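You operate a simulated robot arm through the tools that you are given. There is no shell and no other tool. Be economical: measure what you need, move in short steps, check, and stop when the job is done.

Carry out the task below with a simulated two-armed robot. There is one attempt and no reset: what you move stays moved.

JOB
Pick up the pack that says "damp" from the top of the vacuum plate with one hand, pass it to the other hand and put it on the top of the rear table. Set down upright: pack.
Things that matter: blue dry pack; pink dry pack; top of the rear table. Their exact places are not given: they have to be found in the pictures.

Only the result counts: the job must be done as asked and must still hold three seconds after the hand-in. Knocking over, shifting, dropping, spilling or breaking anything else fails it.

ROBOT AND FRAMES
Two 7-joint arms with two-finger parallel grippers on one trunk, on a base that drives. Base frame: it is fixed to the floor where the robot stands at the start and does not move with it; the origin is under the middle of the robot, x ahead of it, y to its left, z up; the surface under the hand at the start is at about z = 860. Lengths are in mm, angles in rad, forces in N, time in s.
The left shoulder is at the start at [59, 174, 1234], the right one opposite. With the tool pointing down near the work surface each hand reaches from about 100 to 680 mm from the robot's upright axis, wherever it stands, measured 20 degrees to its own side. Places, roughly: top of the rear table [-700, -3200, 900]. Payload 3.6 kg a hand.
The tool frame of a hand sits at the grasp point between the pads (the TCP): z along the fingers, y along the line on which they close. The tips reach 30 mm beyond it. Largest opening 110 mm; finger width 20, thickness 10; the body of the gripper, 48 by 112 mm, starts 55 mm behind the TCP.
Orientation is that of the tool frame in the base frame, as [roll, pitch, yaw] about the fixed x, y, z axes, in that order (R = Rz(yaw) Ry(pitch) Rx(roll)). With the fingers straight down and closing along the base's y, the tool's x points along the base's -x, its y along +y and its z along -z.

CONTROLS
- The arms move only by the tool servo_tool. It takes "left_commands", "right_commands" or both (then of equal length, played together; a hand with none holds still); each is a list of rows, each a list of 3 entries, a list of its own where there are three numbers: the shift along the tool's x, y, z in mm, then the turn, a rotation vector about the tool's x, y, z in rad, then the gripper command, from -1 (shut) to 1 (fully open), values between in proportion. In form: [[[x, y, z], [ax, ay, az], fingers], ...]. A call has 1 to 12 rows; each row is the pose to reach, as a shift and turn from the pose commanded when the call began, along the tool's axes at that moment. Each row takes 0.2 s and may step no farther than 50 mm and 0.15 rad from the row before; otherwise, or with a gripper value out of range, the whole call is refused. Where a pose cannot be reached the arm comes as near as it can. A force on the tool above 40 N (or 10 N above the force at the start of the call, whichever is more), or a blocked arm, ends the call early, and 0.2 s more pass. The fingers move at their own pace (about 153 mm/s each) and stop on an object; they squeeze with about 31 N. The grip force told is the motor's: it shows also when the fingers shut on nothing. Time passes only in rows, and 0.2 s behind the last, so rows that repeat a pose let the fingers close. The reply holds the time, the measured pose of the TCP, the force on the tool along the base axes, the opening and the grip force, in the units named above and with some noise, with the torque about the TCP (base axes, N m) and any sound that the robot's microphone picked up.
- Cameras (640 x 400 px; columns grow to the right, rows downward): "scene" is now at [139.7, 0.3, 1391.2]; the picture's right is [0.00, -1.00, 0.00], its down [-0.72, -0.00, -0.70] and it looks along [0.70, 0.00, -0.72] (base axes); focal length 276 px, centre (320, 200). "left" rides on the left gripper at [72, -17, -103] in its tool frame; the picture's right is [0.23, 0.97, 0.00], its down [-0.76, 0.18, -0.62] and it looks along [-0.61, 0.14, 0.78] (tool axes); focal length 222 px, centre (320, 200). "right" rides on the right gripper at [73, 17, -103] in its tool frame; the picture's right is [-0.23, 0.97, 0.00], its down [-0.76, -0.18, -0.62] and it looks along [-0.61, -0.14, 0.78] (tool axes); focal length 222 px, centre (320, 200).
- get_image(camera): a new picture of that camera. No time passes.
- raise_lower(by): slides the trunk up (or, below 0, down) by that many mm; the arms and the scene camera ride with it, the base frame stays. It gives what a move gives, with no picture.
- base_move(legs): drives the robot by 1 to 6 legs, each [ahead, left, turn to the left] in mm, mm and rad, along the robot's own axes; the way and the turn of a leg run together, so that a leg with both is an arc; at most 1500 mm and 3.142 rad a leg. The arms and the cameras ride along, it lands a little off, and it stops where it bumps. It gives what a move gives.
- pan_tilt(pan, tilt): turns the head with the scene camera to pan (to the left, within 1.501 rad either way) and tilt (down, from -0.506 to 1.204), counted from straight ahead of the robot. It gives what a move gives.
- probe_pixels(camera, pixels): there is no depth. For up to 12 entries [column, row, z] of the newest picture of that camera ("zoom" is the newest enlarged one), the place [x, y] in the base frame at which the ray of that pixel passes the height z, good to about 2 mm. No time passes.
- inspect(camera, box): a new picture of the part [left, top, right, bottom] of that camera's present view, enlarged. No time passes.
- finish_job(): hands the job in; it is judged then, once.

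Go step by step. Measure first, check grasps and placings, and put right what went wrong. The budget is 80 turns and 62 pictures, counting those below and the enlarged ones. Unless the task says otherwise, let go and move clear before handing in, and close with one line.

The tools are called after ">>>" as a command line: name --argument value ..., lists and objects as JSON in quotes. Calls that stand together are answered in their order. servo_tool: Moves the arms, as the interface text tells. Its arguments: {"type":"object","properties":{"left_commands":{"type":"array","items":{"type":"array"}},"right_commands":{"type":"array","items":{"type":"array"}}},"required":[]} The other tools are called the same way: raise_lower (by) slides the trunk up or down; base_move (legs) drives the base; pan_tilt (pan, tilt) turns the head that bears the scene camera; get_image (camera) takes a picture; probe_pixels (camera, pixels) gives the place at which the rays of pixels pass given heights; inspect (camera, box) takes an enlarged picture of a part of a camera's view; finish_job () hands the job in.

At the start:

```text
t: 0.0
left_tool_pos: [418.3, 195.4, 1158.9]
left_orientation: [-3.14, 0.0, -3.14]
left_ft_force: [0.5, 0.0, 0.3]
left_wrist_torque: [0.0, 0.01, 0.01]
left_grip_width: 110.1
left_finger_force: 0.0
right_tool_pos: [443.8, -140.6, 1123.0]
right_orientation: [3.14, -0.001, -3.141]
right_ft_force: [0.0, 0.7, -0.2]
right_wrist_torque: [-0.02, -0.01, -0.02]
right_grip_width: 110.0
right_finger_force: 0.0
trunk travel left (down, up): [-350.0, 413.0]
robot x, y, heading: [-1.1, 0.8, 0.002]
head pan, tilt: [0.003, 0.798]
```

scene: 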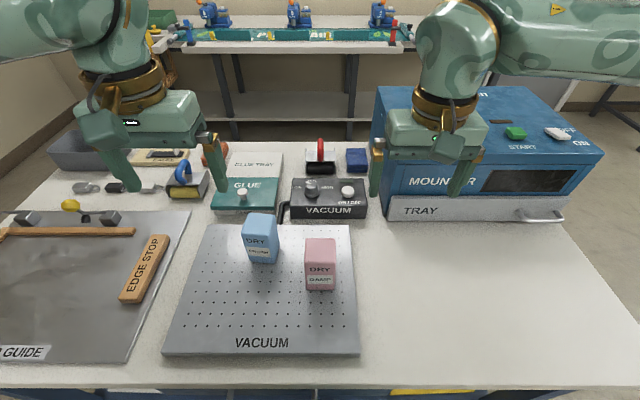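
right: 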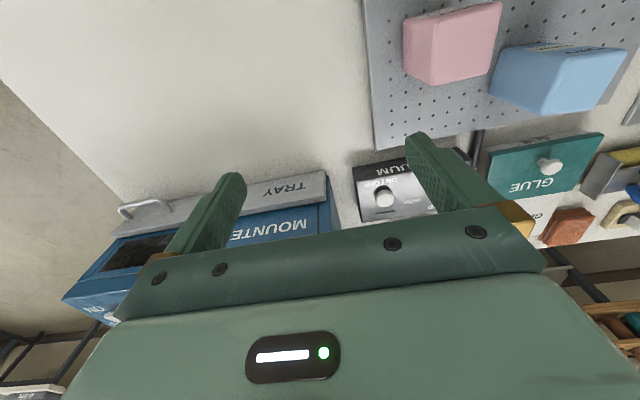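
left: 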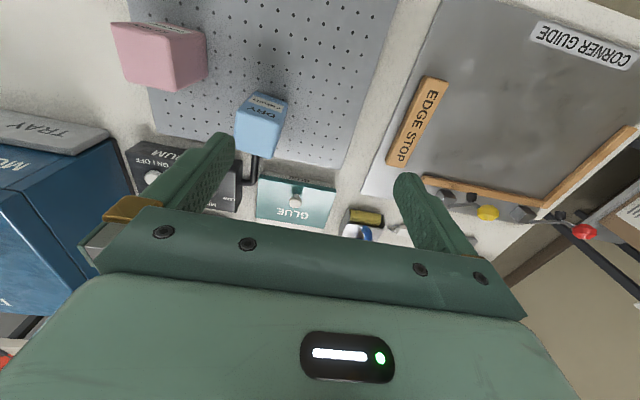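

Two packs stand on the vacuum plate: blue at about (260,240) and pink at about (320,265). I enlarge them to read the labels.

>>> inspect --camera "scene" --box '[220, 200, 360, 300]'

```text
4.00 times, centred on (290, 250) of scene
```

zoom: 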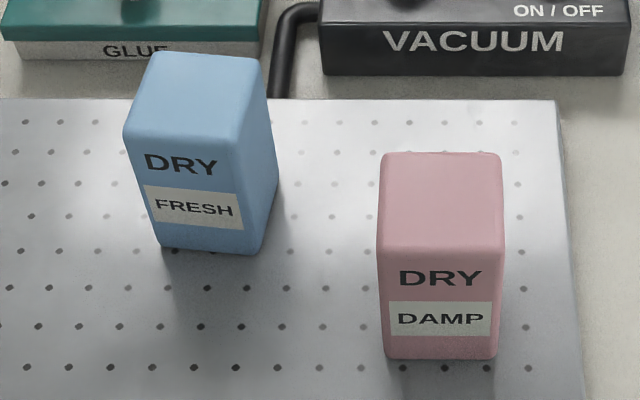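

The pink pack carries the "DAMP" label. I measure its base and top edges, and the plate's height, at several candidate heights.

>>> probe_pixels --camera "zoom" --pixels '[[387, 356, 870], [496, 359, 870], [387, 356, 880], [496, 359, 880], [380, 246, 960], [503, 250, 960], [384, 155, 960], [499, 155, 960], [380, 246, 980], [503, 250, 980], [384, 155, 980], [499, 155, 980]]'

>>> probe_pixels --camera "scene" --pixels '[[165, 356, 860], [360, 357, 860], [165, 356, 880], [360, 357, 880], [202, 226, 870], [348, 226, 870]]'

>>> get_image --camera "right"

```text
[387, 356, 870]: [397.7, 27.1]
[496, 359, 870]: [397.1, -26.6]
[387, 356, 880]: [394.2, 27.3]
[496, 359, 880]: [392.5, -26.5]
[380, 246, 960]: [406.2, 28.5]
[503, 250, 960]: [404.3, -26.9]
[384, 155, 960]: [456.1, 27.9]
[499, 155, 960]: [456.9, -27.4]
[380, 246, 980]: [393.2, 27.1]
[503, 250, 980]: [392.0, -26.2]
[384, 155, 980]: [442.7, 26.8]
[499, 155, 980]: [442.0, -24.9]
```

```text
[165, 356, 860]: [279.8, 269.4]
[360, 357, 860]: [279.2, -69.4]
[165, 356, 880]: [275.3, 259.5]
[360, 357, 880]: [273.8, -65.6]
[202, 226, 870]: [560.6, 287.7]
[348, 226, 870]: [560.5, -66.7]
```

```text
57 pictures are left
```

right: 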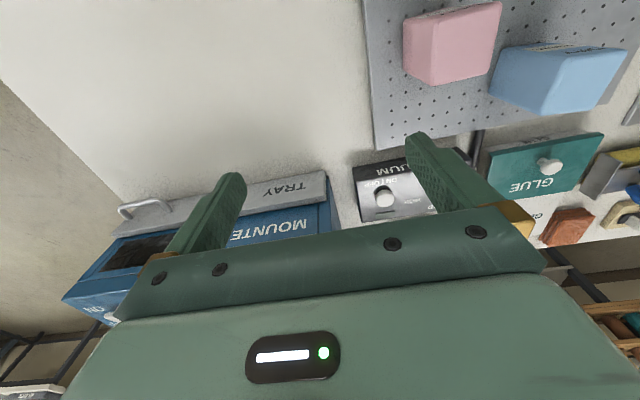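

The pink pack is centred near (424, 0), about 54 mm wide and about 100 mm tall. I'll look towards the rear table before choosing the grips.

>>> pan_tilt --pan -1.5 --tilt 0.25

>>> get_image --camera "scene"

```text
t: 1.6
left_tool_pos: [417.3, 194.5, 1158.2]
left_orientation: [-3.141, 0.001, -3.141]
left_ft_force: [-1.0, -0.6, 0.1]
left_wrist_torque: [0.0, 0.01, -0.01]
left_grip_width: 109.9
left_finger_force: 0.1
right_tool_pos: [443.9, -140.3, 1122.5]
right_orientation: [3.141, -0.002, -3.141]
right_ft_force: [0.0, -0.1, 0.1]
right_wrist_torque: [0.0, -0.01, -0.01]
right_grip_width: 110.2
right_finger_force: 0.1
trunk travel left (down, up): [-350.0, 413.0]
robot x, y, heading: [0.0, -4.6, -0.002]
head pan, tilt: [-1.499, 0.25]
```

```text
56 pictures are left
```

scene: 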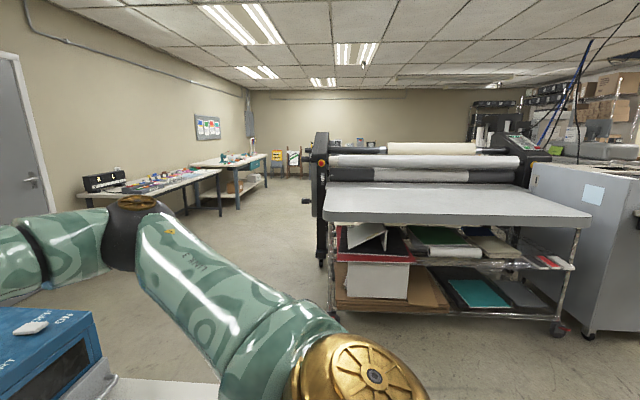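

The rear table is the empty grey top at about (325–590, 185–225). I measure its corners at z = 900.

>>> probe_pixels --camera "scene" --pixels '[[326, 213, 900], [591, 216, 900], [342, 184, 900], [515, 184, 900], [326, 222, 860], [591, 225, 860], [326, 335, 0], [555, 320, 200]]'

>>> inspect --camera "scene" --box '[310, 120, 610, 350]'

```text
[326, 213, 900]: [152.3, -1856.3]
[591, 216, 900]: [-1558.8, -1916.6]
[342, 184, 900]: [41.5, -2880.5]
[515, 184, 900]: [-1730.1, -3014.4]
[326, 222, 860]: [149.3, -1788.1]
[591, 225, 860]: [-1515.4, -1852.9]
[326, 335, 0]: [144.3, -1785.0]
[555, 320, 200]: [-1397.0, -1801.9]
```

```text
1.74 times, centred on (460, 235) of scene
```

zoom: 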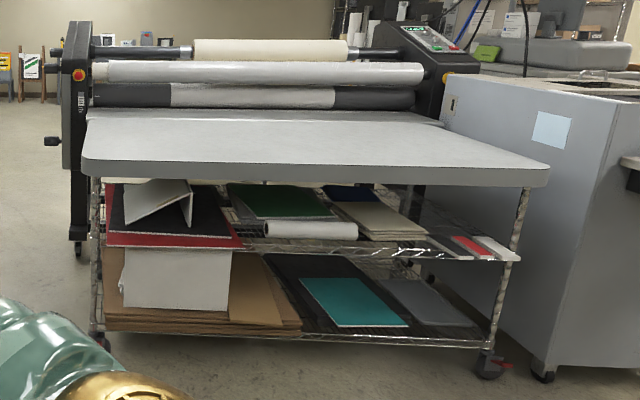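

The laminator table may be the one, but its y runs -1850 to -2900 rather than about -3200, so I'll check again later. For now I turn the head back and bring the right hand over the pink pack with fingers about 80 mm open.

>>> pan_tilt --pan 0 --tilt 0.8

>>> servo_tool --right_commands '[[[7, 45, 20], [0, 0, 0], 0.5], [[14, 90, 40], [0, 0, 0], 0.5], [[20, 139, 50], [0, 0, 0], 0.5], [[20, 139, 60], [0, 0, 0], 0.5], [[20, 139, 60], [0, 0, 0], 0.5]]'

>>> get_image --camera "right"

>>> get_image --camera "scene"

```text
t: 3.2
left_tool_pos: [418.1, 194.6, 1157.9]
left_orientation: [3.142, 0.0, 3.141]
left_ft_force: [0.6, -0.1, 0.0]
left_wrist_torque: [0.01, -0.02, 0.0]
left_grip_width: 109.9
left_finger_force: 0.1
right_tool_pos: [443.8, -140.6, 1123.8]
right_orientation: [3.141, -0.002, -3.141]
right_ft_force: [0.7, 0.0, 0.5]
right_wrist_torque: [0.0, 0.02, 0.01]
right_grip_width: 110.0
right_finger_force: 0.1
trunk travel left (down, up): [-350.0, 413.0]
robot x, y, heading: [-1.0, -1.3, 0.001]
head pan, tilt: [0.0, 0.799]
```

```text
refused: row 3 steps farther than a row can; nothing moved
```

```text
54 pictures are left
```

right: 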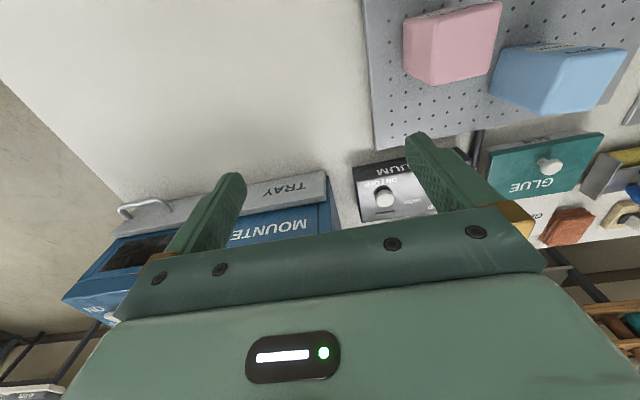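

```text
53 pictures are left
```

scene: 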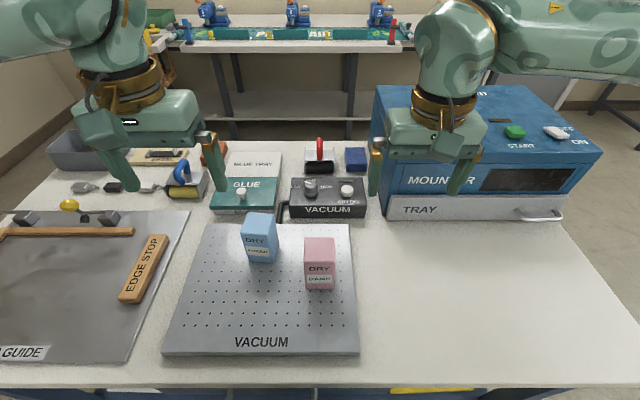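

A row was too long, so nothing moved. I repeat with shorter steps.

>>> servo_tool --right_commands '[[[5, 35, 15], [0, 0, 0], 0.5], [[10, 70, 30], [0, 0, 0], 0.5], [[15, 105, 45], [0, 0, 0], 0.5], [[20, 139, 60], [0, 0, 0], 0.5], [[20, 139, 70], [0, 0, 0], 0.5]]'

>>> get_image --camera "right"

>>> get_image --camera "scene"

```text
t: 4.4
left_tool_pos: [418.4, 193.6, 1157.9]
left_orientation: [-3.14, 0.0, -3.141]
left_ft_force: [0.3, -0.4, 0.2]
left_wrist_torque: [0.0, 0.0, 0.01]
left_grip_width: 110.1
left_finger_force: 0.0
right_tool_pos: [424.2, -2.8, 1052.4]
right_orientation: [-3.14, 0.0, 3.141]
right_ft_force: [-0.4, -0.3, -0.3]
right_wrist_torque: [0.05, -0.01, 0.0]
right_grip_width: 82.6
right_finger_force: 0.0
trunk travel left (down, up): [-350.0, 413.0]
robot x, y, heading: [-1.4, -0.3, -0.001]
head pan, tilt: [0.0, 0.799]
```

```text
52 pictures are left
```

right: 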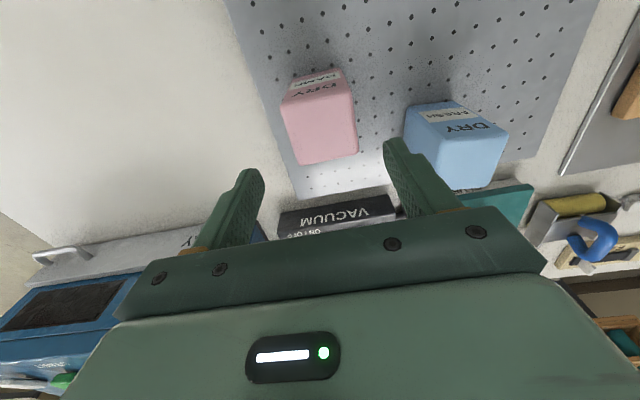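

```text
51 pictures are left
```

scene: 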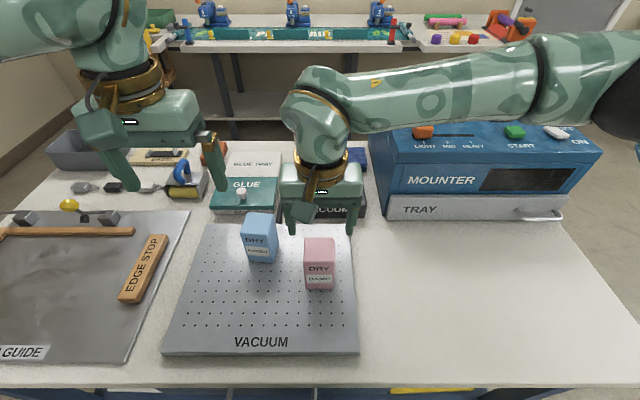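

The hand is above the pack, whose top corners show at about (284,108), (350,95), (357,149) and (297,163). I measure them from this second view to fix the height.

>>> probe_pixels --camera "right" --pixels '[[284, 108, 970], [350, 95, 970], [357, 149, 970], [297, 163, 970], [284, 108, 980], [350, 95, 980], [357, 149, 980], [297, 163, 980], [412, 145, 975], [442, 187, 975], [492, 187, 975], [504, 133, 975]]'

>>> inspect --camera "right" --box '[260, 50, 420, 170]'

```text
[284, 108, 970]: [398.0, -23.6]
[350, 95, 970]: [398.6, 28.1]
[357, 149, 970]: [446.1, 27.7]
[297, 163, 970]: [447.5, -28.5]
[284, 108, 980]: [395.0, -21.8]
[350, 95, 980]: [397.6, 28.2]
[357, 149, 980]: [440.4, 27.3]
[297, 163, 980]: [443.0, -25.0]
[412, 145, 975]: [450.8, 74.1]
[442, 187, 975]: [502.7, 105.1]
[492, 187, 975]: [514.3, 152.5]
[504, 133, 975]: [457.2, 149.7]
```

```text
3.33 times, centred on (340, 110) of right
```

zoom: 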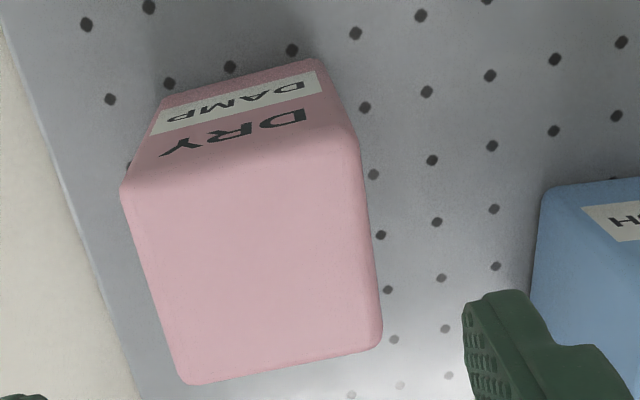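

The pack's centre is about (423, 1) with its top near 972, and the blue pack's nearest edge is at y ≈ 74, which leaves room. I descend to TCP z ≈ 962 and close.

>>> servo_tool --right_commands '[[[1, 3, 30], [0, 0, 0], 0.5], [[1, 3, 60], [0, 0, 0], 0.5], [[1, 3, 80], [0, 0, 0], 0.5], [[1, 3, 90], [0, 0, 0], 0.5], [[1, 3, 90], [0, 0, 0], 0.5], [[1, 3, 90], [0, 0, 0], 0.0], [[1, 3, 90], [0, 0, 0], -0.3], [[1, 3, 90], [0, 0, 0], -1], [[1, 3, 90], [0, 0, 0], -1]]'

>>> get_image --camera "scene"

```text
t: 6.4
left_tool_pos: [417.7, 195.0, 1158.4]
left_orientation: [3.141, -0.001, 3.141]
left_ft_force: [-0.3, -0.8, -0.4]
left_wrist_torque: [0.01, 0.0, 0.0]
left_grip_width: 110.0
left_finger_force: 0.0
right_tool_pos: [423.7, 1.5, 962.4]
right_orientation: [-3.141, -0.002, 3.141]
right_ft_force: [-0.2, 1.2, -0.3]
right_wrist_torque: [-0.01, -0.03, 0.0]
right_grip_width: 55.6
right_finger_force: 31.2
trunk travel left (down, up): [-350.0, 413.0]
robot x, y, heading: [-2.1, 0.7, 0.001]
head pan, tilt: [0.0, 0.799]
```

```text
49 pictures are left
```

scene: 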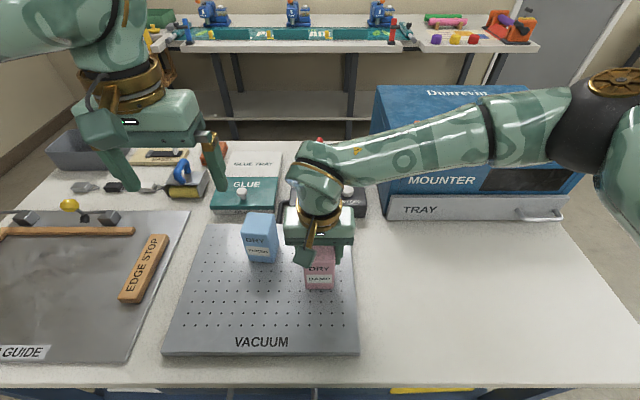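

The grip holds at 55.6 mm and 31 N. I lift straight up, then move right to make room for the left hand.

>>> servo_tool --right_commands '[[[0, 0, -10], [0, 0, 0], -1], [[0, 0, -30], [0, 0, 0], -1], [[0, 0, -60], [0, 0, 0], -1], [[0, 0, -95], [0, 0, 0], -1], [[0, 0, -130], [0, 0, 0], -1], [[0, -30, -155], [0, 0, 0], -1], [[0, -65, -165], [0, 0, 0], -1], [[0, -100, -165], [0, 0, 0], -1], [[0, -120, -165], [0, 0, 0], -1]]'

>>> get_image --camera "scene"

```text
t: 8.4
left_tool_pos: [417.9, 194.1, 1159.0]
left_orientation: [3.141, -0.001, 3.142]
left_ft_force: [-0.3, 0.6, -0.6]
left_wrist_torque: [0.05, -0.08, 0.02]
left_grip_width: 110.3
left_finger_force: 0.0
right_tool_pos: [422.0, -119.1, 1128.3]
right_orientation: [-3.141, -0.003, -3.141]
right_ft_force: [0.0, 0.4, -1.5]
right_wrist_torque: [-0.02, 0.0, -0.01]
right_grip_width: 55.7
right_finger_force: 30.9
trunk travel left (down, up): [-350.0, 413.0]
robot x, y, heading: [-5.2, 4.2, 0.001]
head pan, tilt: [0.0, 0.799]
```

```text
48 pictures are left
```

scene: 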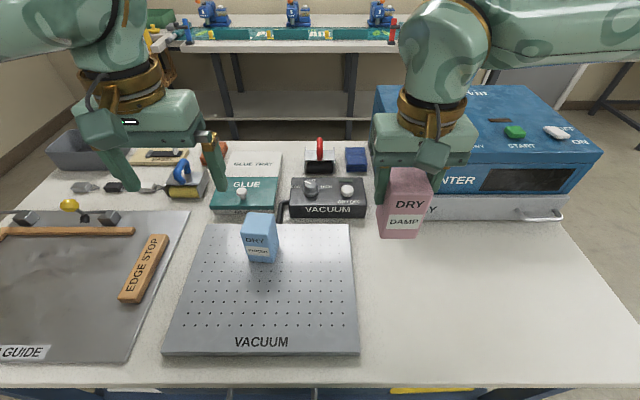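

The pack is held upright, with its bottom near z 1038. I rotate the left hand to point to the robot's right with its camera on top, about axis (1,1,-1), while easing it left.

>>> servo_tool --left_commands '[[[0, 5, 0], [0.086, 0.086, -0.086], 1], [[0, 10, 0], [0.172, 0.172, -0.172], 1], [[0, 15, 0], [0.258, 0.258, -0.258], 1], [[0, 20, 0], [0.344, 0.344, -0.344], 1], [[0, 25, 0], [0.43, 0.43, -0.43], 1], [[0, 30, 0], [0.516, 0.516, -0.516], 1], [[0, 35, 0], [0.602, 0.602, -0.602], 1], [[0, 40, 0], [0.688, 0.688, -0.688], 1], [[0, 45, 0], [0.774, 0.774, -0.774], 1], [[0, 50, 0], [0.86, 0.86, -0.86], 1], [[0, 50, 0], [0.946, 0.946, -0.946], 1], [[0, 50, 0], [1.032, 1.032, -1.032], 1]]'

>>> servo_tool --left_commands '[[[0, 0, 0], [0.086, 0.086, -0.086], 1], [[0, 0, 0], [0.1772, 0.1772, -0.1772], 1], [[0, 0, 0], [0.1772, 0.1772, -0.1772], 1]]'

>>> get_image --camera "scene"

```text
t: 11.0
left_tool_pos: [463.5, 262.1, 1072.8]
left_orientation: [-2.466, -1.3, -2.41]
left_ft_force: [0.6, 1.1, -0.8]
left_wrist_torque: [-0.06, 0.0, -0.04]
left_grip_width: 110.0
left_finger_force: 0.0
left hand out of reach, approached as far as the arm can: row 5, 6, 7, 8, 9, 10, 11, 12
right_tool_pos: [422.9, -115.2, 1127.3]
right_orientation: [-3.14, -0.003, -3.139]
right_ft_force: [-0.3, 0.1, -2.0]
right_wrist_torque: [-0.07, 0.0, 0.05]
right_grip_width: 55.6
right_finger_force: 31.6
trunk travel left (down, up): [-350.0, 413.0]
robot x, y, heading: [0.1, -1.5, 0.002]
head pan, tilt: [0.0, 0.799]
```

```text
refused: row 2 steps farther than a row can; nothing moved
```

```text
47 pictures are left
```

scene: 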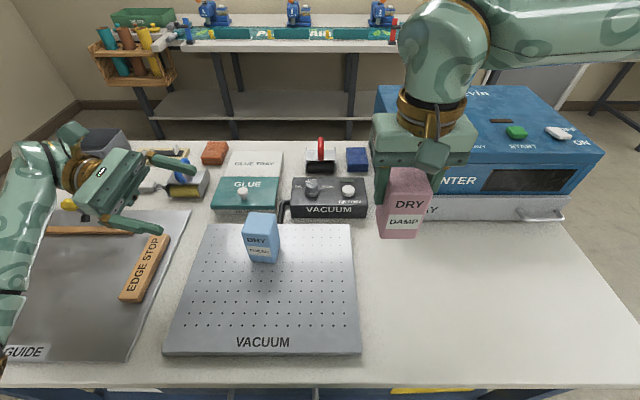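

The left arm fell short of the full turn out at that side. I finish the turn while moving inward, to y ≈ 45 and z ≈ 1098, where it should reach.

>>> servo_tool --left_commands '[[[-4, -5, 34], [0.03, 0.03, -0.03], 1], [[-9, -9, 68], [0.06, 0.06, -0.06], 1], [[-13, -14, 102], [0.09, 0.09, -0.09], 1], [[-17, -19, 137], [0.12, 0.12, -0.12], 1], [[-22, -23, 171], [0.15, 0.15, -0.15], 1], [[-26, -28, 205], [0.1772, 0.1772, -0.1772], 1], [[-26, -28, 205], [0.1772, 0.1772, -0.1772], 1], [[-26, -28, 205], [0.1772, 0.1772, -0.1772], 1]]'

>>> get_image --camera "scene"

```text
t: 12.8
left_tool_pos: [462.7, 59.3, 1012.6]
left_orientation: [3.024, -1.57, -1.454]
left_ft_force: [0.0, 0.2, 0.6]
left_wrist_torque: [0.02, 0.0, 0.01]
left_grip_width: 110.2
left_finger_force: 0.1
right_tool_pos: [422.4, -118.6, 1127.0]
right_orientation: [-3.141, -0.002, 3.141]
right_ft_force: [0.6, 0.3, -2.3]
right_wrist_torque: [-0.01, -0.01, 0.0]
right_grip_width: 55.6
right_finger_force: 30.8
trunk travel left (down, up): [-350.0, 413.0]
robot x, y, heading: [-0.9, -0.7, -0.0]
head pan, tilt: [0.0, 0.799]
```

```text
46 pictures are left
```

scene: 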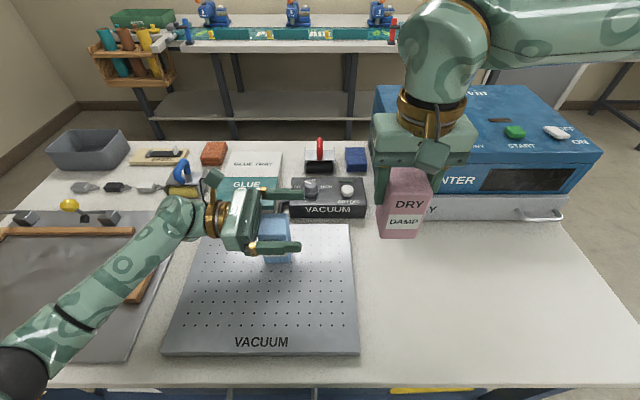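

The left hand now points to the right with its camera up, at (463, 59, 1013). I raise it to z ≈ 1066 and line it up in x with the pack before approaching.

>>> servo_tool --left_commands '[[[30, 20, 0], [0, 0, 0], 1], [[53, 40, 0], [0, 0, 0], 1], [[53, 40, 40], [0, 0, 0], 1], [[53, 40, 60], [0, 0, 0], 1], [[53, 40, 60], [0, 0, 0], 1]]'

>>> get_image --camera "left"

>>> get_image --camera "scene"

```text
t: 14.0
left_tool_pos: [422.6, -0.8, 1064.9]
left_orientation: [-2.843, -1.571, -1.869]
left_ft_force: [-0.8, -0.4, 0.5]
left_wrist_torque: [0.01, -0.01, 0.0]
left_grip_width: 109.9
left_finger_force: 0.1
right_tool_pos: [423.3, -117.9, 1127.5]
right_orientation: [3.141, -0.001, -3.141]
right_ft_force: [0.2, -0.5, -3.4]
right_wrist_torque: [-0.02, -0.03, -0.03]
right_grip_width: 55.9
right_finger_force: 30.5
trunk travel left (down, up): [-350.0, 413.0]
robot x, y, heading: [-2.0, 2.5, 0.002]
head pan, tilt: [0.0, 0.799]
```

```text
45 pictures are left
```

left: 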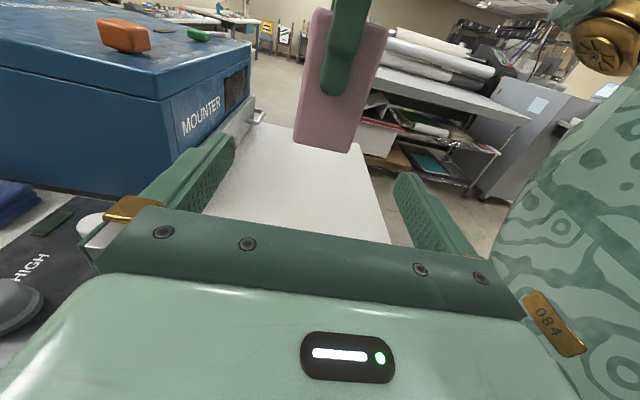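

```text
44 pictures are left
```

scene: 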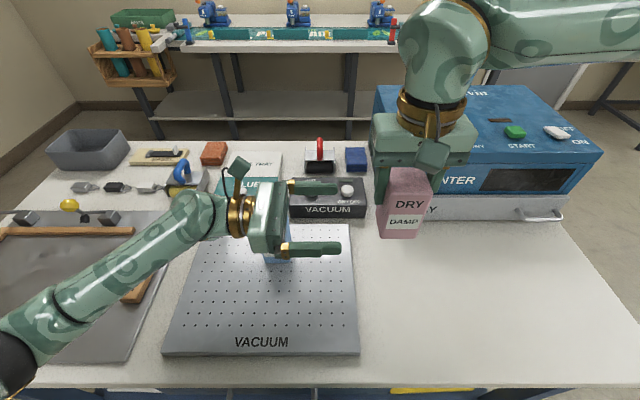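

The pack sits midway between the left fingers, and the right fingertip at (325,92) is well above the pack's bottom. I advance 112 mm so the left fingers straddle the lower part.

>>> servo_tool --left_commands '[[[0, 0, 30], [0, 0, 0], 1], [[0, 0, 60], [0, 0, 0], 1], [[0, 0, 85], [0, 0, 0], 1], [[0, 0, 100], [0, 0, 0], 1], [[0, 0, 112], [0, 0, 0], 1], [[0, 0, 112], [0, 0, 0], 1]]'

>>> get_image --camera "left"

>>> get_image --camera "scene"

```text
t: 15.4
left_tool_pos: [423.2, -112.4, 1065.4]
left_orientation: [-0.523, -1.571, 2.094]
left_ft_force: [-0.5, -0.2, 0.5]
left_wrist_torque: [-0.01, 0.04, -0.02]
left_grip_width: 109.9
left_finger_force: 0.0
right_tool_pos: [423.6, -117.9, 1128.6]
right_orientation: [-3.141, -0.001, -3.142]
right_ft_force: [1.0, 0.8, -2.8]
right_wrist_torque: [0.01, 0.0, -0.02]
right_grip_width: 55.7
right_finger_force: 31.3
trunk travel left (down, up): [-350.0, 413.0]
robot x, y, heading: [2.0, -0.9, 0.001]
head pan, tilt: [0.0, 0.799]
```

```text
43 pictures are left
```

left: 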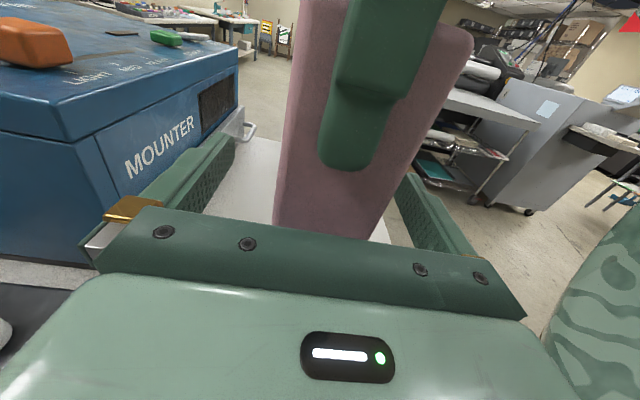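

```text
42 pictures are left
```

scene: 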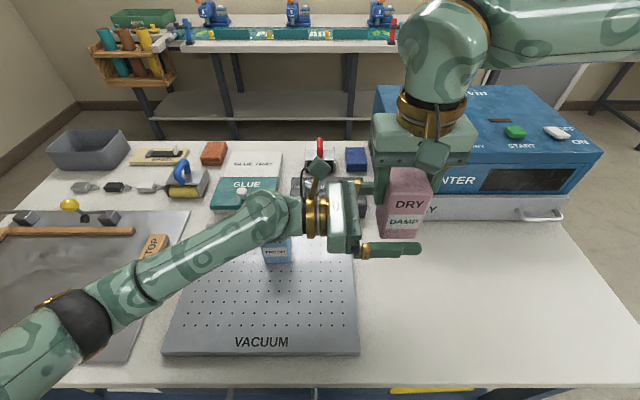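

The pack's bottom edge shows at about row 238 in the scene. I check its height before closing.

>>> inspect --camera "scene" --box '[330, 150, 450, 270]'

>>> probe_pixels --camera "scene" --pixels '[[385, 237, 1030], [385, 237, 1040], [385, 237, 1050], [418, 237, 1030], [418, 237, 1040], [418, 237, 1050]]'

```text
3.33 times, centred on (390, 210) of scene
```

zoom: 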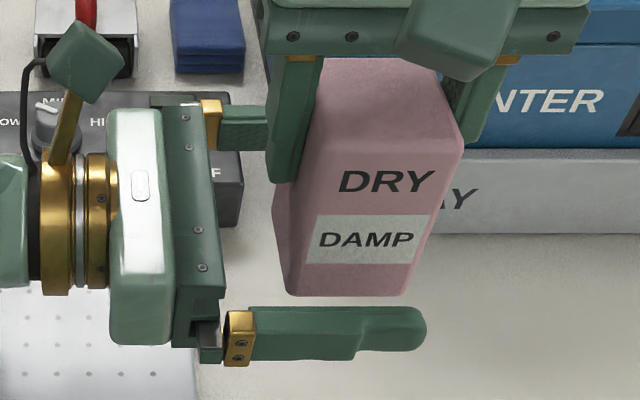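

```text
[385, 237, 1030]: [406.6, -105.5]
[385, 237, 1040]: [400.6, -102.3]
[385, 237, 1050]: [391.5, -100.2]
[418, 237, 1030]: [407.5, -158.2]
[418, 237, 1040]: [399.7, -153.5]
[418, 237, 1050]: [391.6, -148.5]
```

The pack's bottom is at about z 1042, so the left fingers will grip it 12–33 mm above the base. I close the left hand.

>>> servo_tool --left_commands '[[[0, 0, 0], [0, 0, 0], 0.3], [[0, 0, 0], [0, 0, 0], 0.05], [[0, 0, 0], [0, 0, 0], -0.3], [[0, 0, 0], [0, 0, 0], -1], [[0, 0, 0], [0, 0, 0], -1]]'

>>> inspect --camera "scene" --box '[330, 150, 450, 270]'

```text
t: 16.6
left_tool_pos: [421.6, -113.1, 1065.1]
left_orientation: [-1.685, -1.568, -3.03]
left_ft_force: [-24.4, 7.0, 0.4]
left_wrist_torque: [-0.27, -1.08, -0.1]
left_grip_width: 56.3
left_finger_force: 31.0
right_tool_pos: [424.3, -120.1, 1128.3]
right_orientation: [3.142, 0.002, -3.141]
right_ft_force: [24.4, -5.7, -2.1]
right_wrist_torque: [-0.07, -0.48, -0.04]
right_grip_width: 55.7
right_finger_force: 30.7
trunk travel left (down, up): [-350.0, 413.0]
robot x, y, heading: [1.5, -0.0, 0.003]
head pan, tilt: [0.0, 0.799]
```

```text
3.33 times, centred on (390, 210) of scene
```

zoom: 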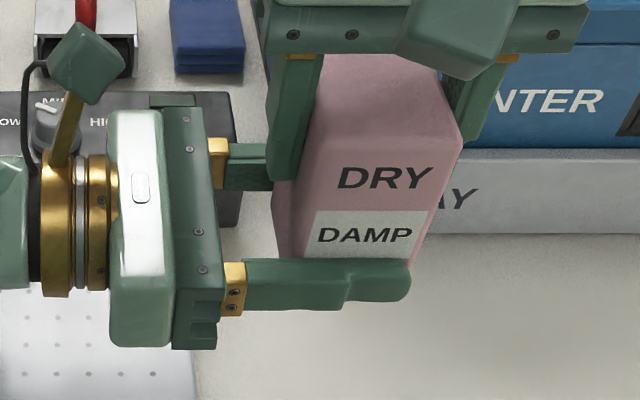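

Both hands hold the pack (56.3 and 55.7 mm), with a small sideways strain. I relieve that with a 1.5 mm shift, open the right hand and lift it straight up.

>>> servo_tool --left_commands '[[[0, 1.5, 0], [0, 0, 0], -1], [[0, 1.5, 0], [0, 0, 0], -1], [[0, 1.5, 0], [0, 0, 0], -1], [[0, 1.5, 0], [0, 0, 0], -1], [[0, 1.5, 0], [0, 0, 0], -1], [[0, 1.5, 0], [0, 0, 0], -1], [[0, 1.5, 0], [0, 0, 0], -1]]' --right_commands '[[[0, 0, 0], [0, 0, 0], -1], [[0, 0, 0], [0, 0, 0], 0.4], [[0, 0, 0], [0, 0, 0], 0.4], [[0, 0, -20], [0, 0, 0], 0.4], [[0, 0, -50], [0, 0, 0], 0.4], [[0, 0, -85], [0, 0, 0], 0.4], [[0, 0, -120], [0, 0, 0], 0.4]]'

>>> get_image --camera "scene"

```text
t: 18.2
left_tool_pos: [421.1, -111.5, 1065.9]
left_orientation: [-0.603, -1.57, 2.173]
left_ft_force: [0.0, 0.4, 0.2]
left_wrist_torque: [0.02, 0.0, 0.0]
left_grip_width: 55.8
left_finger_force: 31.0
right_tool_pos: [422.1, -117.9, 1249.0]
right_orientation: [-3.139, -0.002, -3.139]
right_ft_force: [-0.7, 0.6, -0.3]
right_wrist_torque: [0.01, -0.01, 0.0]
right_grip_width: 77.2
right_finger_force: 0.1
trunk travel left (down, up): [-350.0, 413.0]
robot x, y, heading: [-0.3, -3.2, -0.001]
head pan, tilt: [0.0, 0.799]
```

```text
39 pictures are left
```

scene: 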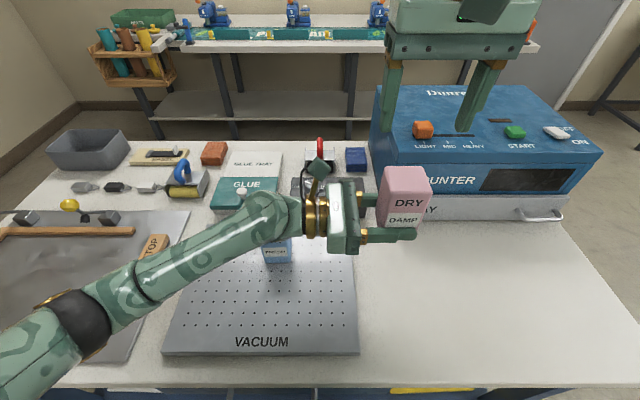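

The left hand alone holds the pack upright and the right hand is clear. I raise the trunk 150 mm for clearance, back away from the bench, turn right and look at the rear area.

>>> raise_lower --by 150

>>> base_move --legs '[[-500, 0, 0], [0, 0, -1.571]]'

>>> pan_tilt --pan 0 --tilt 0.3

>>> get_image --camera "scene"

```text
t: 19.9
left_tool_pos: [422.1, -111.9, 1215.6]
left_orientation: [0.465, -1.57, 1.108]
left_ft_force: [-0.8, -0.3, -1.7]
left_wrist_torque: [0.0, 0.0, -0.02]
left_grip_width: 56.1
left_finger_force: 30.9
right_tool_pos: [423.8, -118.4, 1397.3]
right_orientation: [3.141, -0.002, 3.141]
right_ft_force: [0.5, 0.0, -1.0]
right_wrist_torque: [0.01, 0.01, -0.03]
right_grip_width: 77.0
right_finger_force: 0.0
trunk travel left (down, up): [-500.0, 263.0]
robot x, y, heading: [0.0, 1.1, 0.002]
head pan, tilt: [0.0, 0.799]
```

```text
t: 26.7
left_tool_pos: [-606.0, -424.1, 1216.5]
left_orientation: [2.591, -1.57, -2.582]
left_ft_force: [-0.2, -0.5, -3.2]
left_wrist_torque: [0.0, 0.0, 0.02]
left_grip_width: 55.9
left_finger_force: 30.9
right_tool_pos: [-612.6, -425.6, 1398.0]
right_orientation: [-3.141, -0.002, 1.584]
right_ft_force: [-0.1, -0.5, 0.3]
right_wrist_torque: [-0.03, 0.0, 0.0]
right_grip_width: 76.9
right_finger_force: 0.1
trunk travel left (down, up): [-500.0, 263.0]
robot x, y, heading: [-501.7, -2.1, -1.563]
head pan, tilt: [0.0, 0.799]
```

```text
t: 27.6
left_tool_pos: [-608.0, -423.8, 1216.2]
left_orientation: [2.556, -1.57, -2.543]
left_ft_force: [0.2, 0.3, -2.4]
left_wrist_torque: [-0.04, 0.03, -0.01]
left_grip_width: 55.6
left_finger_force: 31.2
right_tool_pos: [-613.0, -424.9, 1399.3]
right_orientation: [3.141, -0.001, 1.583]
right_ft_force: [0.0, 0.0, 0.3]
right_wrist_torque: [0.0, -0.01, 0.03]
right_grip_width: 77.2
right_finger_force: 0.0
trunk travel left (down, up): [-500.0, 263.0]
robot x, y, heading: [-498.5, -4.5, -1.561]
head pan, tilt: [0.0, 0.3]
```

```text
38 pictures are left
```

scene: 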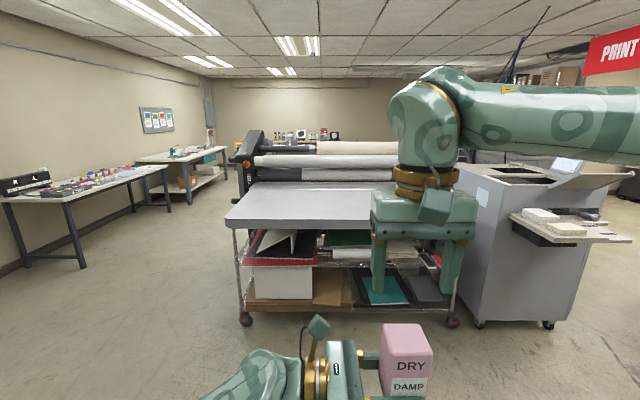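

From here the laminator table's near-left corner is at (226,221) with its castor at (246,322). I measure its extent again, plus things behind it.

>>> probe_pixels --camera "scene" --pixels '[[226, 222, 900], [372, 226, 900], [262, 184, 900], [390, 184, 900], [246, 322, 0], [452, 323, 0], [262, 183, 850], [226, 222, 850], [165, 152, 900], [10, 200, 900]]'

>>> inspect --camera "scene" --box '[210, 110, 410, 240]'

```text
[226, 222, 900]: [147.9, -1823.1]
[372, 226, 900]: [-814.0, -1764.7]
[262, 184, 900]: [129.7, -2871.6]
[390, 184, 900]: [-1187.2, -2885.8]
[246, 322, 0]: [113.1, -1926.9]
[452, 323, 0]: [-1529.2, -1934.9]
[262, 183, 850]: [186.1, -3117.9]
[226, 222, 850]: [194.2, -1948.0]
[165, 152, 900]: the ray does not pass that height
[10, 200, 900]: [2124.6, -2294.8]
```

```text
3.08 times, centred on (310, 175) of scene
```

zoom: 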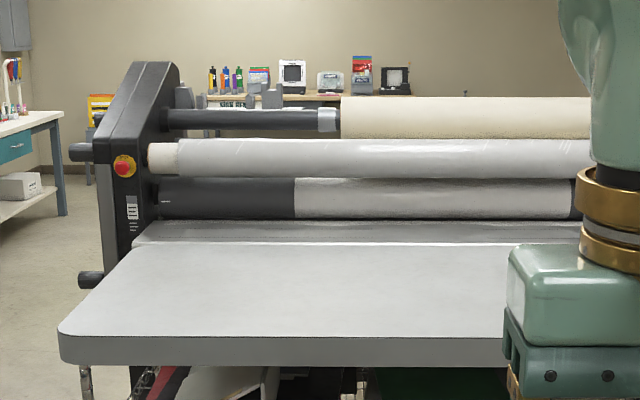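

The seen table spans x ≈ -1560 to 150 and y ≈ -1820 to -2650, with the laminator behind it. The given place, (-700, -3200), may mean a second table behind the machine, so I drive round the left side, over clear floor, to look.

>>> base_move --legs '[[1150, 0, 0], [0, 1400, 0], [1400, 0, 0]]'

>>> pan_tilt --pan -1.0 --tilt 0.3

>>> get_image --camera "scene"

```text
t: 46.6
left_tool_pos: [870.6, -2917.3, 1215.9]
left_orientation: [-0.41, -1.571, 0.438]
left_ft_force: [-0.4, 0.9, -3.4]
left_wrist_torque: [0.0, -0.05, 0.01]
left_grip_width: 55.5
left_finger_force: 30.8
right_tool_pos: [863.7, -2920.1, 1398.1]
right_orientation: [3.14, -0.003, 1.596]
right_ft_force: [0.7, 0.3, -0.1]
right_wrist_torque: [-0.01, -0.02, 0.04]
right_grip_width: 77.1
right_finger_force: 0.2
trunk travel left (down, up): [-500.0, 263.0]
robot x, y, heading: [975.6, -2488.6, -1.545]
head pan, tilt: [0.0, 0.3]
```

```text
t: 47.9
left_tool_pos: [871.5, -2917.5, 1216.8]
left_orientation: [-0.63, -1.571, 0.657]
left_ft_force: [0.6, 0.3, -1.3]
left_wrist_torque: [0.0, 0.0, -0.01]
left_grip_width: 55.6
left_finger_force: 30.6
right_tool_pos: [864.8, -2918.9, 1397.4]
right_orientation: [3.141, -0.001, 1.597]
right_ft_force: [-0.2, -0.2, -0.8]
right_wrist_torque: [-0.01, -0.02, -0.02]
right_grip_width: 77.2
right_finger_force: 0.0
trunk travel left (down, up): [-500.0, 263.0]
robot x, y, heading: [972.8, -2493.9, -1.548]
head pan, tilt: [-1.0, 0.3]
```

```text
36 pictures are left
```

scene: 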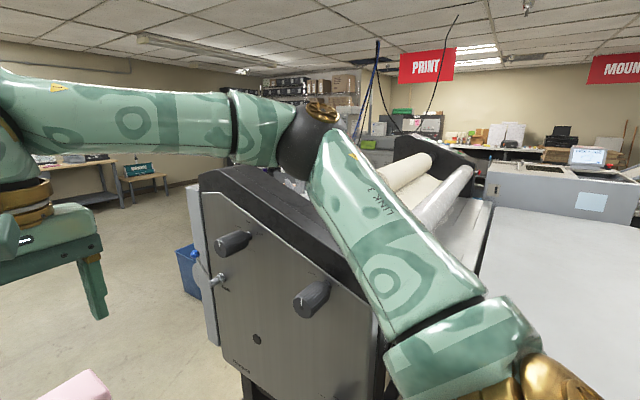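

Behind the laminator there's a grey panel at (205,260) and a blue bin at (190,270), but the arm blocks the rest. I drive further ahead and look again.

>>> base_move --legs '[[1200, 0, 0]]'

>>> pan_tilt --pan -1.5 --tilt 0.3

>>> get_image --camera "scene"

```text
t: 53.9
left_tool_pos: [898.1, -4106.0, 1215.8]
left_orientation: [-0.455, -1.569, 0.479]
left_ft_force: [-0.1, -0.6, -2.9]
left_wrist_torque: [0.0, -0.03, 0.04]
left_grip_width: 55.8
left_finger_force: 31.6
right_tool_pos: [890.9, -4107.7, 1396.9]
right_orientation: [-3.14, -0.002, 1.595]
right_ft_force: [0.0, 0.2, -0.8]
right_wrist_torque: [0.01, 0.04, 0.0]
right_grip_width: 77.2
right_finger_force: 0.0
trunk travel left (down, up): [-500.0, 263.0]
robot x, y, heading: [999.8, -3681.9, -1.551]
head pan, tilt: [-1.0, 0.3]
```

```text
t: 54.8
left_tool_pos: [898.5, -4105.5, 1216.2]
left_orientation: [2.351, -1.571, -2.327]
left_ft_force: [0.3, -0.1, -2.3]
left_wrist_torque: [-0.02, 0.01, -0.01]
left_grip_width: 55.5
left_finger_force: 31.1
right_tool_pos: [891.0, -4107.1, 1397.8]
right_orientation: [3.141, 0.001, 1.594]
right_ft_force: [-0.9, 0.5, 1.5]
right_wrist_torque: [0.02, -0.03, 0.0]
right_grip_width: 77.0
right_finger_force: 0.0
trunk travel left (down, up): [-500.0, 263.0]
robot x, y, heading: [1000.5, -3679.2, -1.548]
head pan, tilt: [-1.499, 0.3]
```

```text
35 pictures are left
```

scene: 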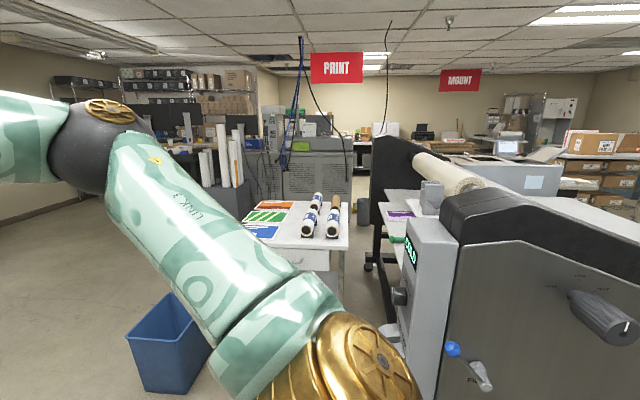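

A narrow shelf with a purple card shows behind the laminator at about (400,205), and a separate table with rolls is at (300,215). I measure both and enlarge.

>>> probe_pixels --camera "scene" --pixels '[[386, 190, 900], [400, 238, 900], [415, 192, 900], [345, 250, 900], [352, 203, 900], [265, 200, 900], [343, 230, 800]]'

>>> inspect --camera "scene" --box '[230, 130, 470, 280]'

```text
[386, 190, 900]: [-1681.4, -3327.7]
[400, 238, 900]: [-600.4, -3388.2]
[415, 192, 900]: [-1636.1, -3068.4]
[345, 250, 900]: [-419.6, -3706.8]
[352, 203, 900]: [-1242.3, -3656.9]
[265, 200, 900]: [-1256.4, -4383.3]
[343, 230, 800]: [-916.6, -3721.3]
```

```text
2.67 times, centred on (350, 205) of scene
```

zoom: 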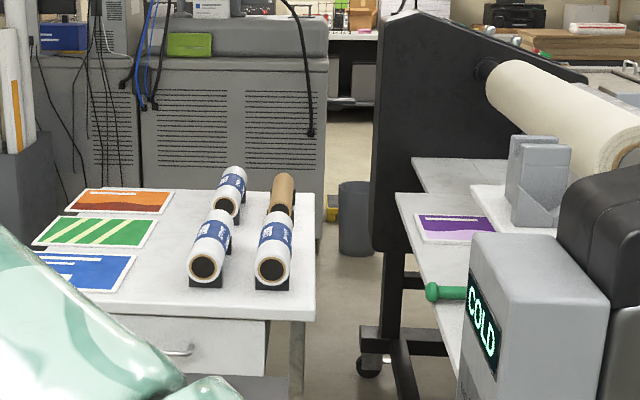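

That narrow top behind the laminator (y ≈ -3050 to -3390), with a purple card on it, matches (-700, -3200). I turn to face it (-x) and look along it from its near end.

>>> probe_pixels --camera "scene" --pixels '[[130, 340, 0], [145, 392, 0], [195, 392, 0], [128, 330, 300], [205, 350, 200]]'

>>> base_move --legs '[[0, 0, -1.59]]'

>>> pan_tilt --pan 0 --tilt 0.4

>>> get_image --camera "scene"

```text
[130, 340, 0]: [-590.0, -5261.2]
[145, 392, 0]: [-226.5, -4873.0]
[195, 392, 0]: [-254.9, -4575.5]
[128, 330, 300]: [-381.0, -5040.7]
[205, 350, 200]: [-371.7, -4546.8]
```

```text
t: 59.1
left_tool_pos: [579.2, -3569.8, 1216.0]
left_orientation: [2.306, -1.568, 2.407]
left_ft_force: [0.7, -0.4, -1.3]
left_wrist_torque: [-0.01, -0.03, 0.02]
left_grip_width: 55.8
left_finger_force: 30.8
right_tool_pos: [577.6, -3563.1, 1397.4]
right_orientation: [-3.141, -0.002, 0.0]
right_ft_force: [0.3, -0.3, 0.1]
right_wrist_torque: [0.01, -0.02, 0.04]
right_grip_width: 77.2
right_finger_force: 0.1
trunk travel left (down, up): [-500.0, 263.0]
robot x, y, heading: [1000.7, -3680.2, 3.146]
head pan, tilt: [-1.499, 0.3]
```

```text
t: 60.7
left_tool_pos: [578.9, -3569.3, 1216.6]
left_orientation: [2.209, -1.57, 2.504]
left_ft_force: [0.2, 0.1, -2.7]
left_wrist_torque: [0.01, -0.02, -0.01]
left_grip_width: 55.7
left_finger_force: 31.3
right_tool_pos: [577.1, -3562.7, 1397.8]
right_orientation: [3.141, -0.002, 0.0]
right_ft_force: [-0.5, 0.1, 0.6]
right_wrist_torque: [0.04, 0.0, 0.02]
right_grip_width: 77.0
right_finger_force: 0.1
trunk travel left (down, up): [-500.0, 263.0]
robot x, y, heading: [1003.9, -3679.0, 3.137]
head pan, tilt: [0.0, 0.4]
```

```text
33 pictures are left
```

scene: 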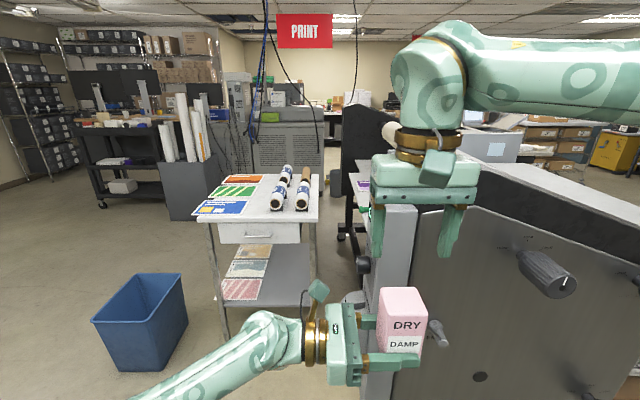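

The control box hides the near end of the rear table; the aisle opening lies between it and the roll table. I drive closer and tilt down to measure this opening.

>>> base_move --legs '[[450, 250, 0]]'

>>> pan_tilt --pan -0.35 --tilt 0.45

>>> get_image --camera "scene"

```text
t: 63.7
left_tool_pos: [127.7, -3821.8, 1215.7]
left_orientation: [2.857, -1.57, 1.859]
left_ft_force: [-0.9, 0.2, -2.3]
left_wrist_torque: [-0.02, 0.0, -0.02]
left_grip_width: 55.8
left_finger_force: 31.3
right_tool_pos: [127.2, -3815.2, 1397.9]
right_orientation: [3.141, 0.0, 0.003]
right_ft_force: [-0.3, -0.5, 0.0]
right_wrist_torque: [-0.02, -0.05, 0.0]
right_grip_width: 76.8
right_finger_force: 0.1
trunk travel left (down, up): [-500.0, 263.0]
robot x, y, heading: [551.8, -3931.3, -3.137]
head pan, tilt: [0.0, 0.4]
```

```text
t: 64.5
left_tool_pos: [129.5, -3821.6, 1216.0]
left_orientation: [-1.197, -1.571, -0.372]
left_ft_force: [0.3, 0.1, -2.3]
left_wrist_torque: [-0.01, 0.0, 0.02]
left_grip_width: 55.6
left_finger_force: 31.0
right_tool_pos: [126.6, -3814.8, 1397.7]
right_orientation: [-3.141, 0.0, 0.001]
right_ft_force: [0.6, -0.5, -0.3]
right_wrist_torque: [0.0, -0.01, 0.0]
right_grip_width: 77.0
right_finger_force: 0.0
trunk travel left (down, up): [-500.0, 263.0]
robot x, y, heading: [550.6, -3934.7, -3.144]
head pan, tilt: [-0.351, 0.45]
```

```text
32 pictures are left
```

scene: 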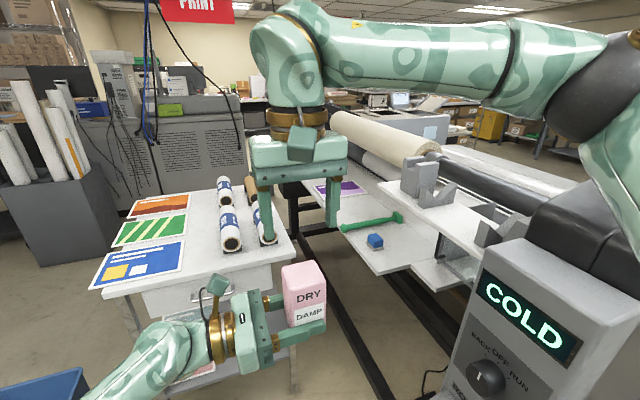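

Now the rear table shows: a white top from about (310,185) to its near corner at (378,274), holding a purple card, a green tool and a small blue block. I enlarge and measure it.

>>> inspect --camera "scene" --box '[280, 150, 500, 300]'

>>> probe_pixels --camera "scene" --pixels '[[378, 274, 900], [311, 190, 900], [430, 258, 900], [375, 247, 900], [397, 216, 900], [343, 228, 900], [430, 290, 900], [294, 250, 900], [92, 290, 900], [470, 292, 1100], [505, 242, 1100], [410, 390, 0]]'

```text
2.67 times, centred on (390, 225) of scene
```

zoom: 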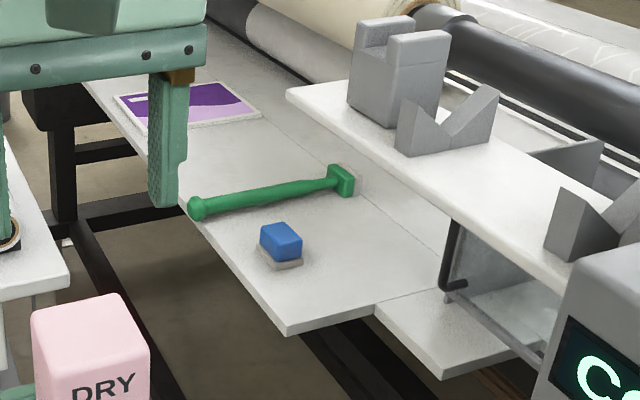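

```text
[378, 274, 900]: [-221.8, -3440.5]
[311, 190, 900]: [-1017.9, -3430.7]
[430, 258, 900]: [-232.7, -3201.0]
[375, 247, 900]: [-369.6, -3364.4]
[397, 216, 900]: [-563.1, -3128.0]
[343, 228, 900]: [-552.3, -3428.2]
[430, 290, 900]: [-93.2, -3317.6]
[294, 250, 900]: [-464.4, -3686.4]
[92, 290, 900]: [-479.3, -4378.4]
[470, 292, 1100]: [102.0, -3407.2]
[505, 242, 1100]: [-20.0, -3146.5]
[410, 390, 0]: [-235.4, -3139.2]
```

The rear table's near edge runs along y ≈ -3437 from x = -222, with the blue block at (-370,-3364). I'll stand facing +y with the left hand pointing forward and place near that edge at about (-280,-3390), so the gripper body stays off the table. First I turn, swing the left hand to point forward and move the right hand aside.

>>> base_move --legs '[[0, 0, -1.575]]'

>>> servo_tool --left_commands '[[[0, -6.5, -26], [0.131, 0, 0], -1], [[0, -13, -52], [0.262, 0, 0], -1], [[0, -19.5, -78], [0.393, 0, 0], -1], [[0, -26, -104], [0.524, 0, 0], -1], [[0, -32.5, -130], [0.655, 0, 0], -1], [[0, -39, -156], [0.786, 0, 0], -1], [[0, -45.5, -182], [0.917, 0, 0], -1], [[0, -52, -208], [1.048, 0, 0], -1], [[0, -58.5, -234], [1.179, 0, 0], -1], [[0, -65, -260], [1.31, 0, 0], -1], [[0, -71.5, -286], [1.441, 0, 0], -1], [[0, -78, -312], [1.571, 0, 0], -1]]' --right_commands '[[[8, -12, 0], [0, 0, 0], 0.4], [[16, -24, 0], [0, 0, 0], 0.4], [[24, -36, 0], [0, 0, 0], 0.4], [[32, -48, 0], [0, 0, 0], 0.4], [[40, -60, 0], [0, 0, 0], 0.4], [[48, -72, 0], [0, 0, 0], 0.4], [[56, -84, 0], [0, 0, 0], 0.4], [[64, -96, 0], [0, 0, 0], 0.4], [[72, -108, 0], [0, 0, 0], 0.4], [[80, -120, 0], [0, 0, 0], 0.4], [[88, -132, 0], [0, 0, 0], 0.4], [[96, -144, 0], [0, 0, 0], 0.4]]'

>>> pan_tilt --pan 0.35 --tilt 0.6

>>> get_image --camera "scene"

```text
t: 66.8
left_tool_pos: [272.9, -3595.8, 1215.6]
left_orientation: [-2.481, -1.569, 0.277]
left_ft_force: [0.4, -8.3, 1.9]
left_wrist_torque: [0.15, 0.06, 0.13]
left_grip_width: 55.9
left_finger_force: 31.2
right_tool_pos: [279.7, -3585.8, 1398.4]
right_orientation: [3.141, 0.0, -0.643]
right_ft_force: [-0.4, -0.9, -0.4]
right_wrist_torque: [0.0, -0.01, 0.03]
right_grip_width: 77.1
right_finger_force: 0.1
trunk travel left (down, up): [-500.0, 263.0]
robot x, y, heading: [548.5, -3935.7, 2.509]
head pan, tilt: [-0.351, 0.45]
stopped in leg 1: the force on the tool passed its limit at 151 N (the readings are from after the stop); the commanded pose is now the measured one
```

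```text
t: 69.4
left_tool_pos: [24.9, -3800.5, 1216.1]
left_orientation: [-1.535, -1.567, 0.906]
left_ft_force: [0.3, 0.1, -2.4]
left_wrist_torque: [0.0, -0.01, 0.0]
left_grip_width: 56.2
left_finger_force: 31.0
right_tool_pos: [444.4, -3526.2, 1397.6]
right_orientation: [3.14, 0.001, -0.644]
right_ft_force: [0.4, -0.4, 0.3]
right_wrist_torque: [0.03, -0.01, -0.03]
right_grip_width: 77.1
right_finger_force: 0.1
trunk travel left (down, up): [-500.0, 263.0]
robot x, y, heading: [547.7, -3936.6, 2.501]
head pan, tilt: [-0.351, 0.45]
```

```text
t: 70.5
left_tool_pos: [26.9, -3798.8, 1216.5]
left_orientation: [-1.474, -1.567, 0.836]
left_ft_force: [1.0, -0.3, -2.7]
left_wrist_torque: [0.01, -0.02, 0.0]
left_grip_width: 55.8
left_finger_force: 30.7
right_tool_pos: [443.1, -3526.9, 1397.3]
right_orientation: [3.141, 0.0, -0.643]
right_ft_force: [0.2, -0.4, -0.2]
right_wrist_torque: [0.02, -0.01, 0.02]
right_grip_width: 76.9
right_finger_force: 0.0
trunk travel left (down, up): [-500.0, 263.0]
robot x, y, heading: [548.3, -3933.4, 2.505]
head pan, tilt: [0.351, 0.6]
```

```text
30 pictures are left
```

scene: 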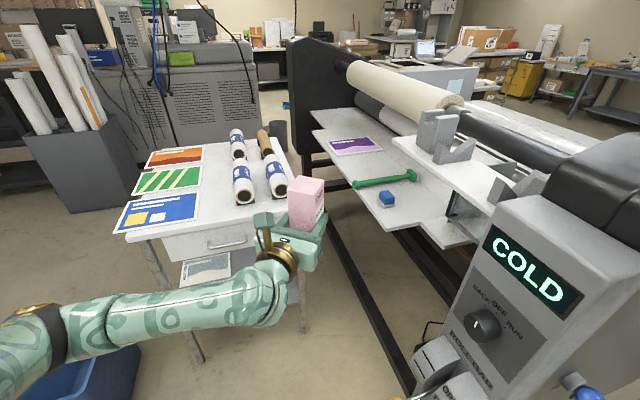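

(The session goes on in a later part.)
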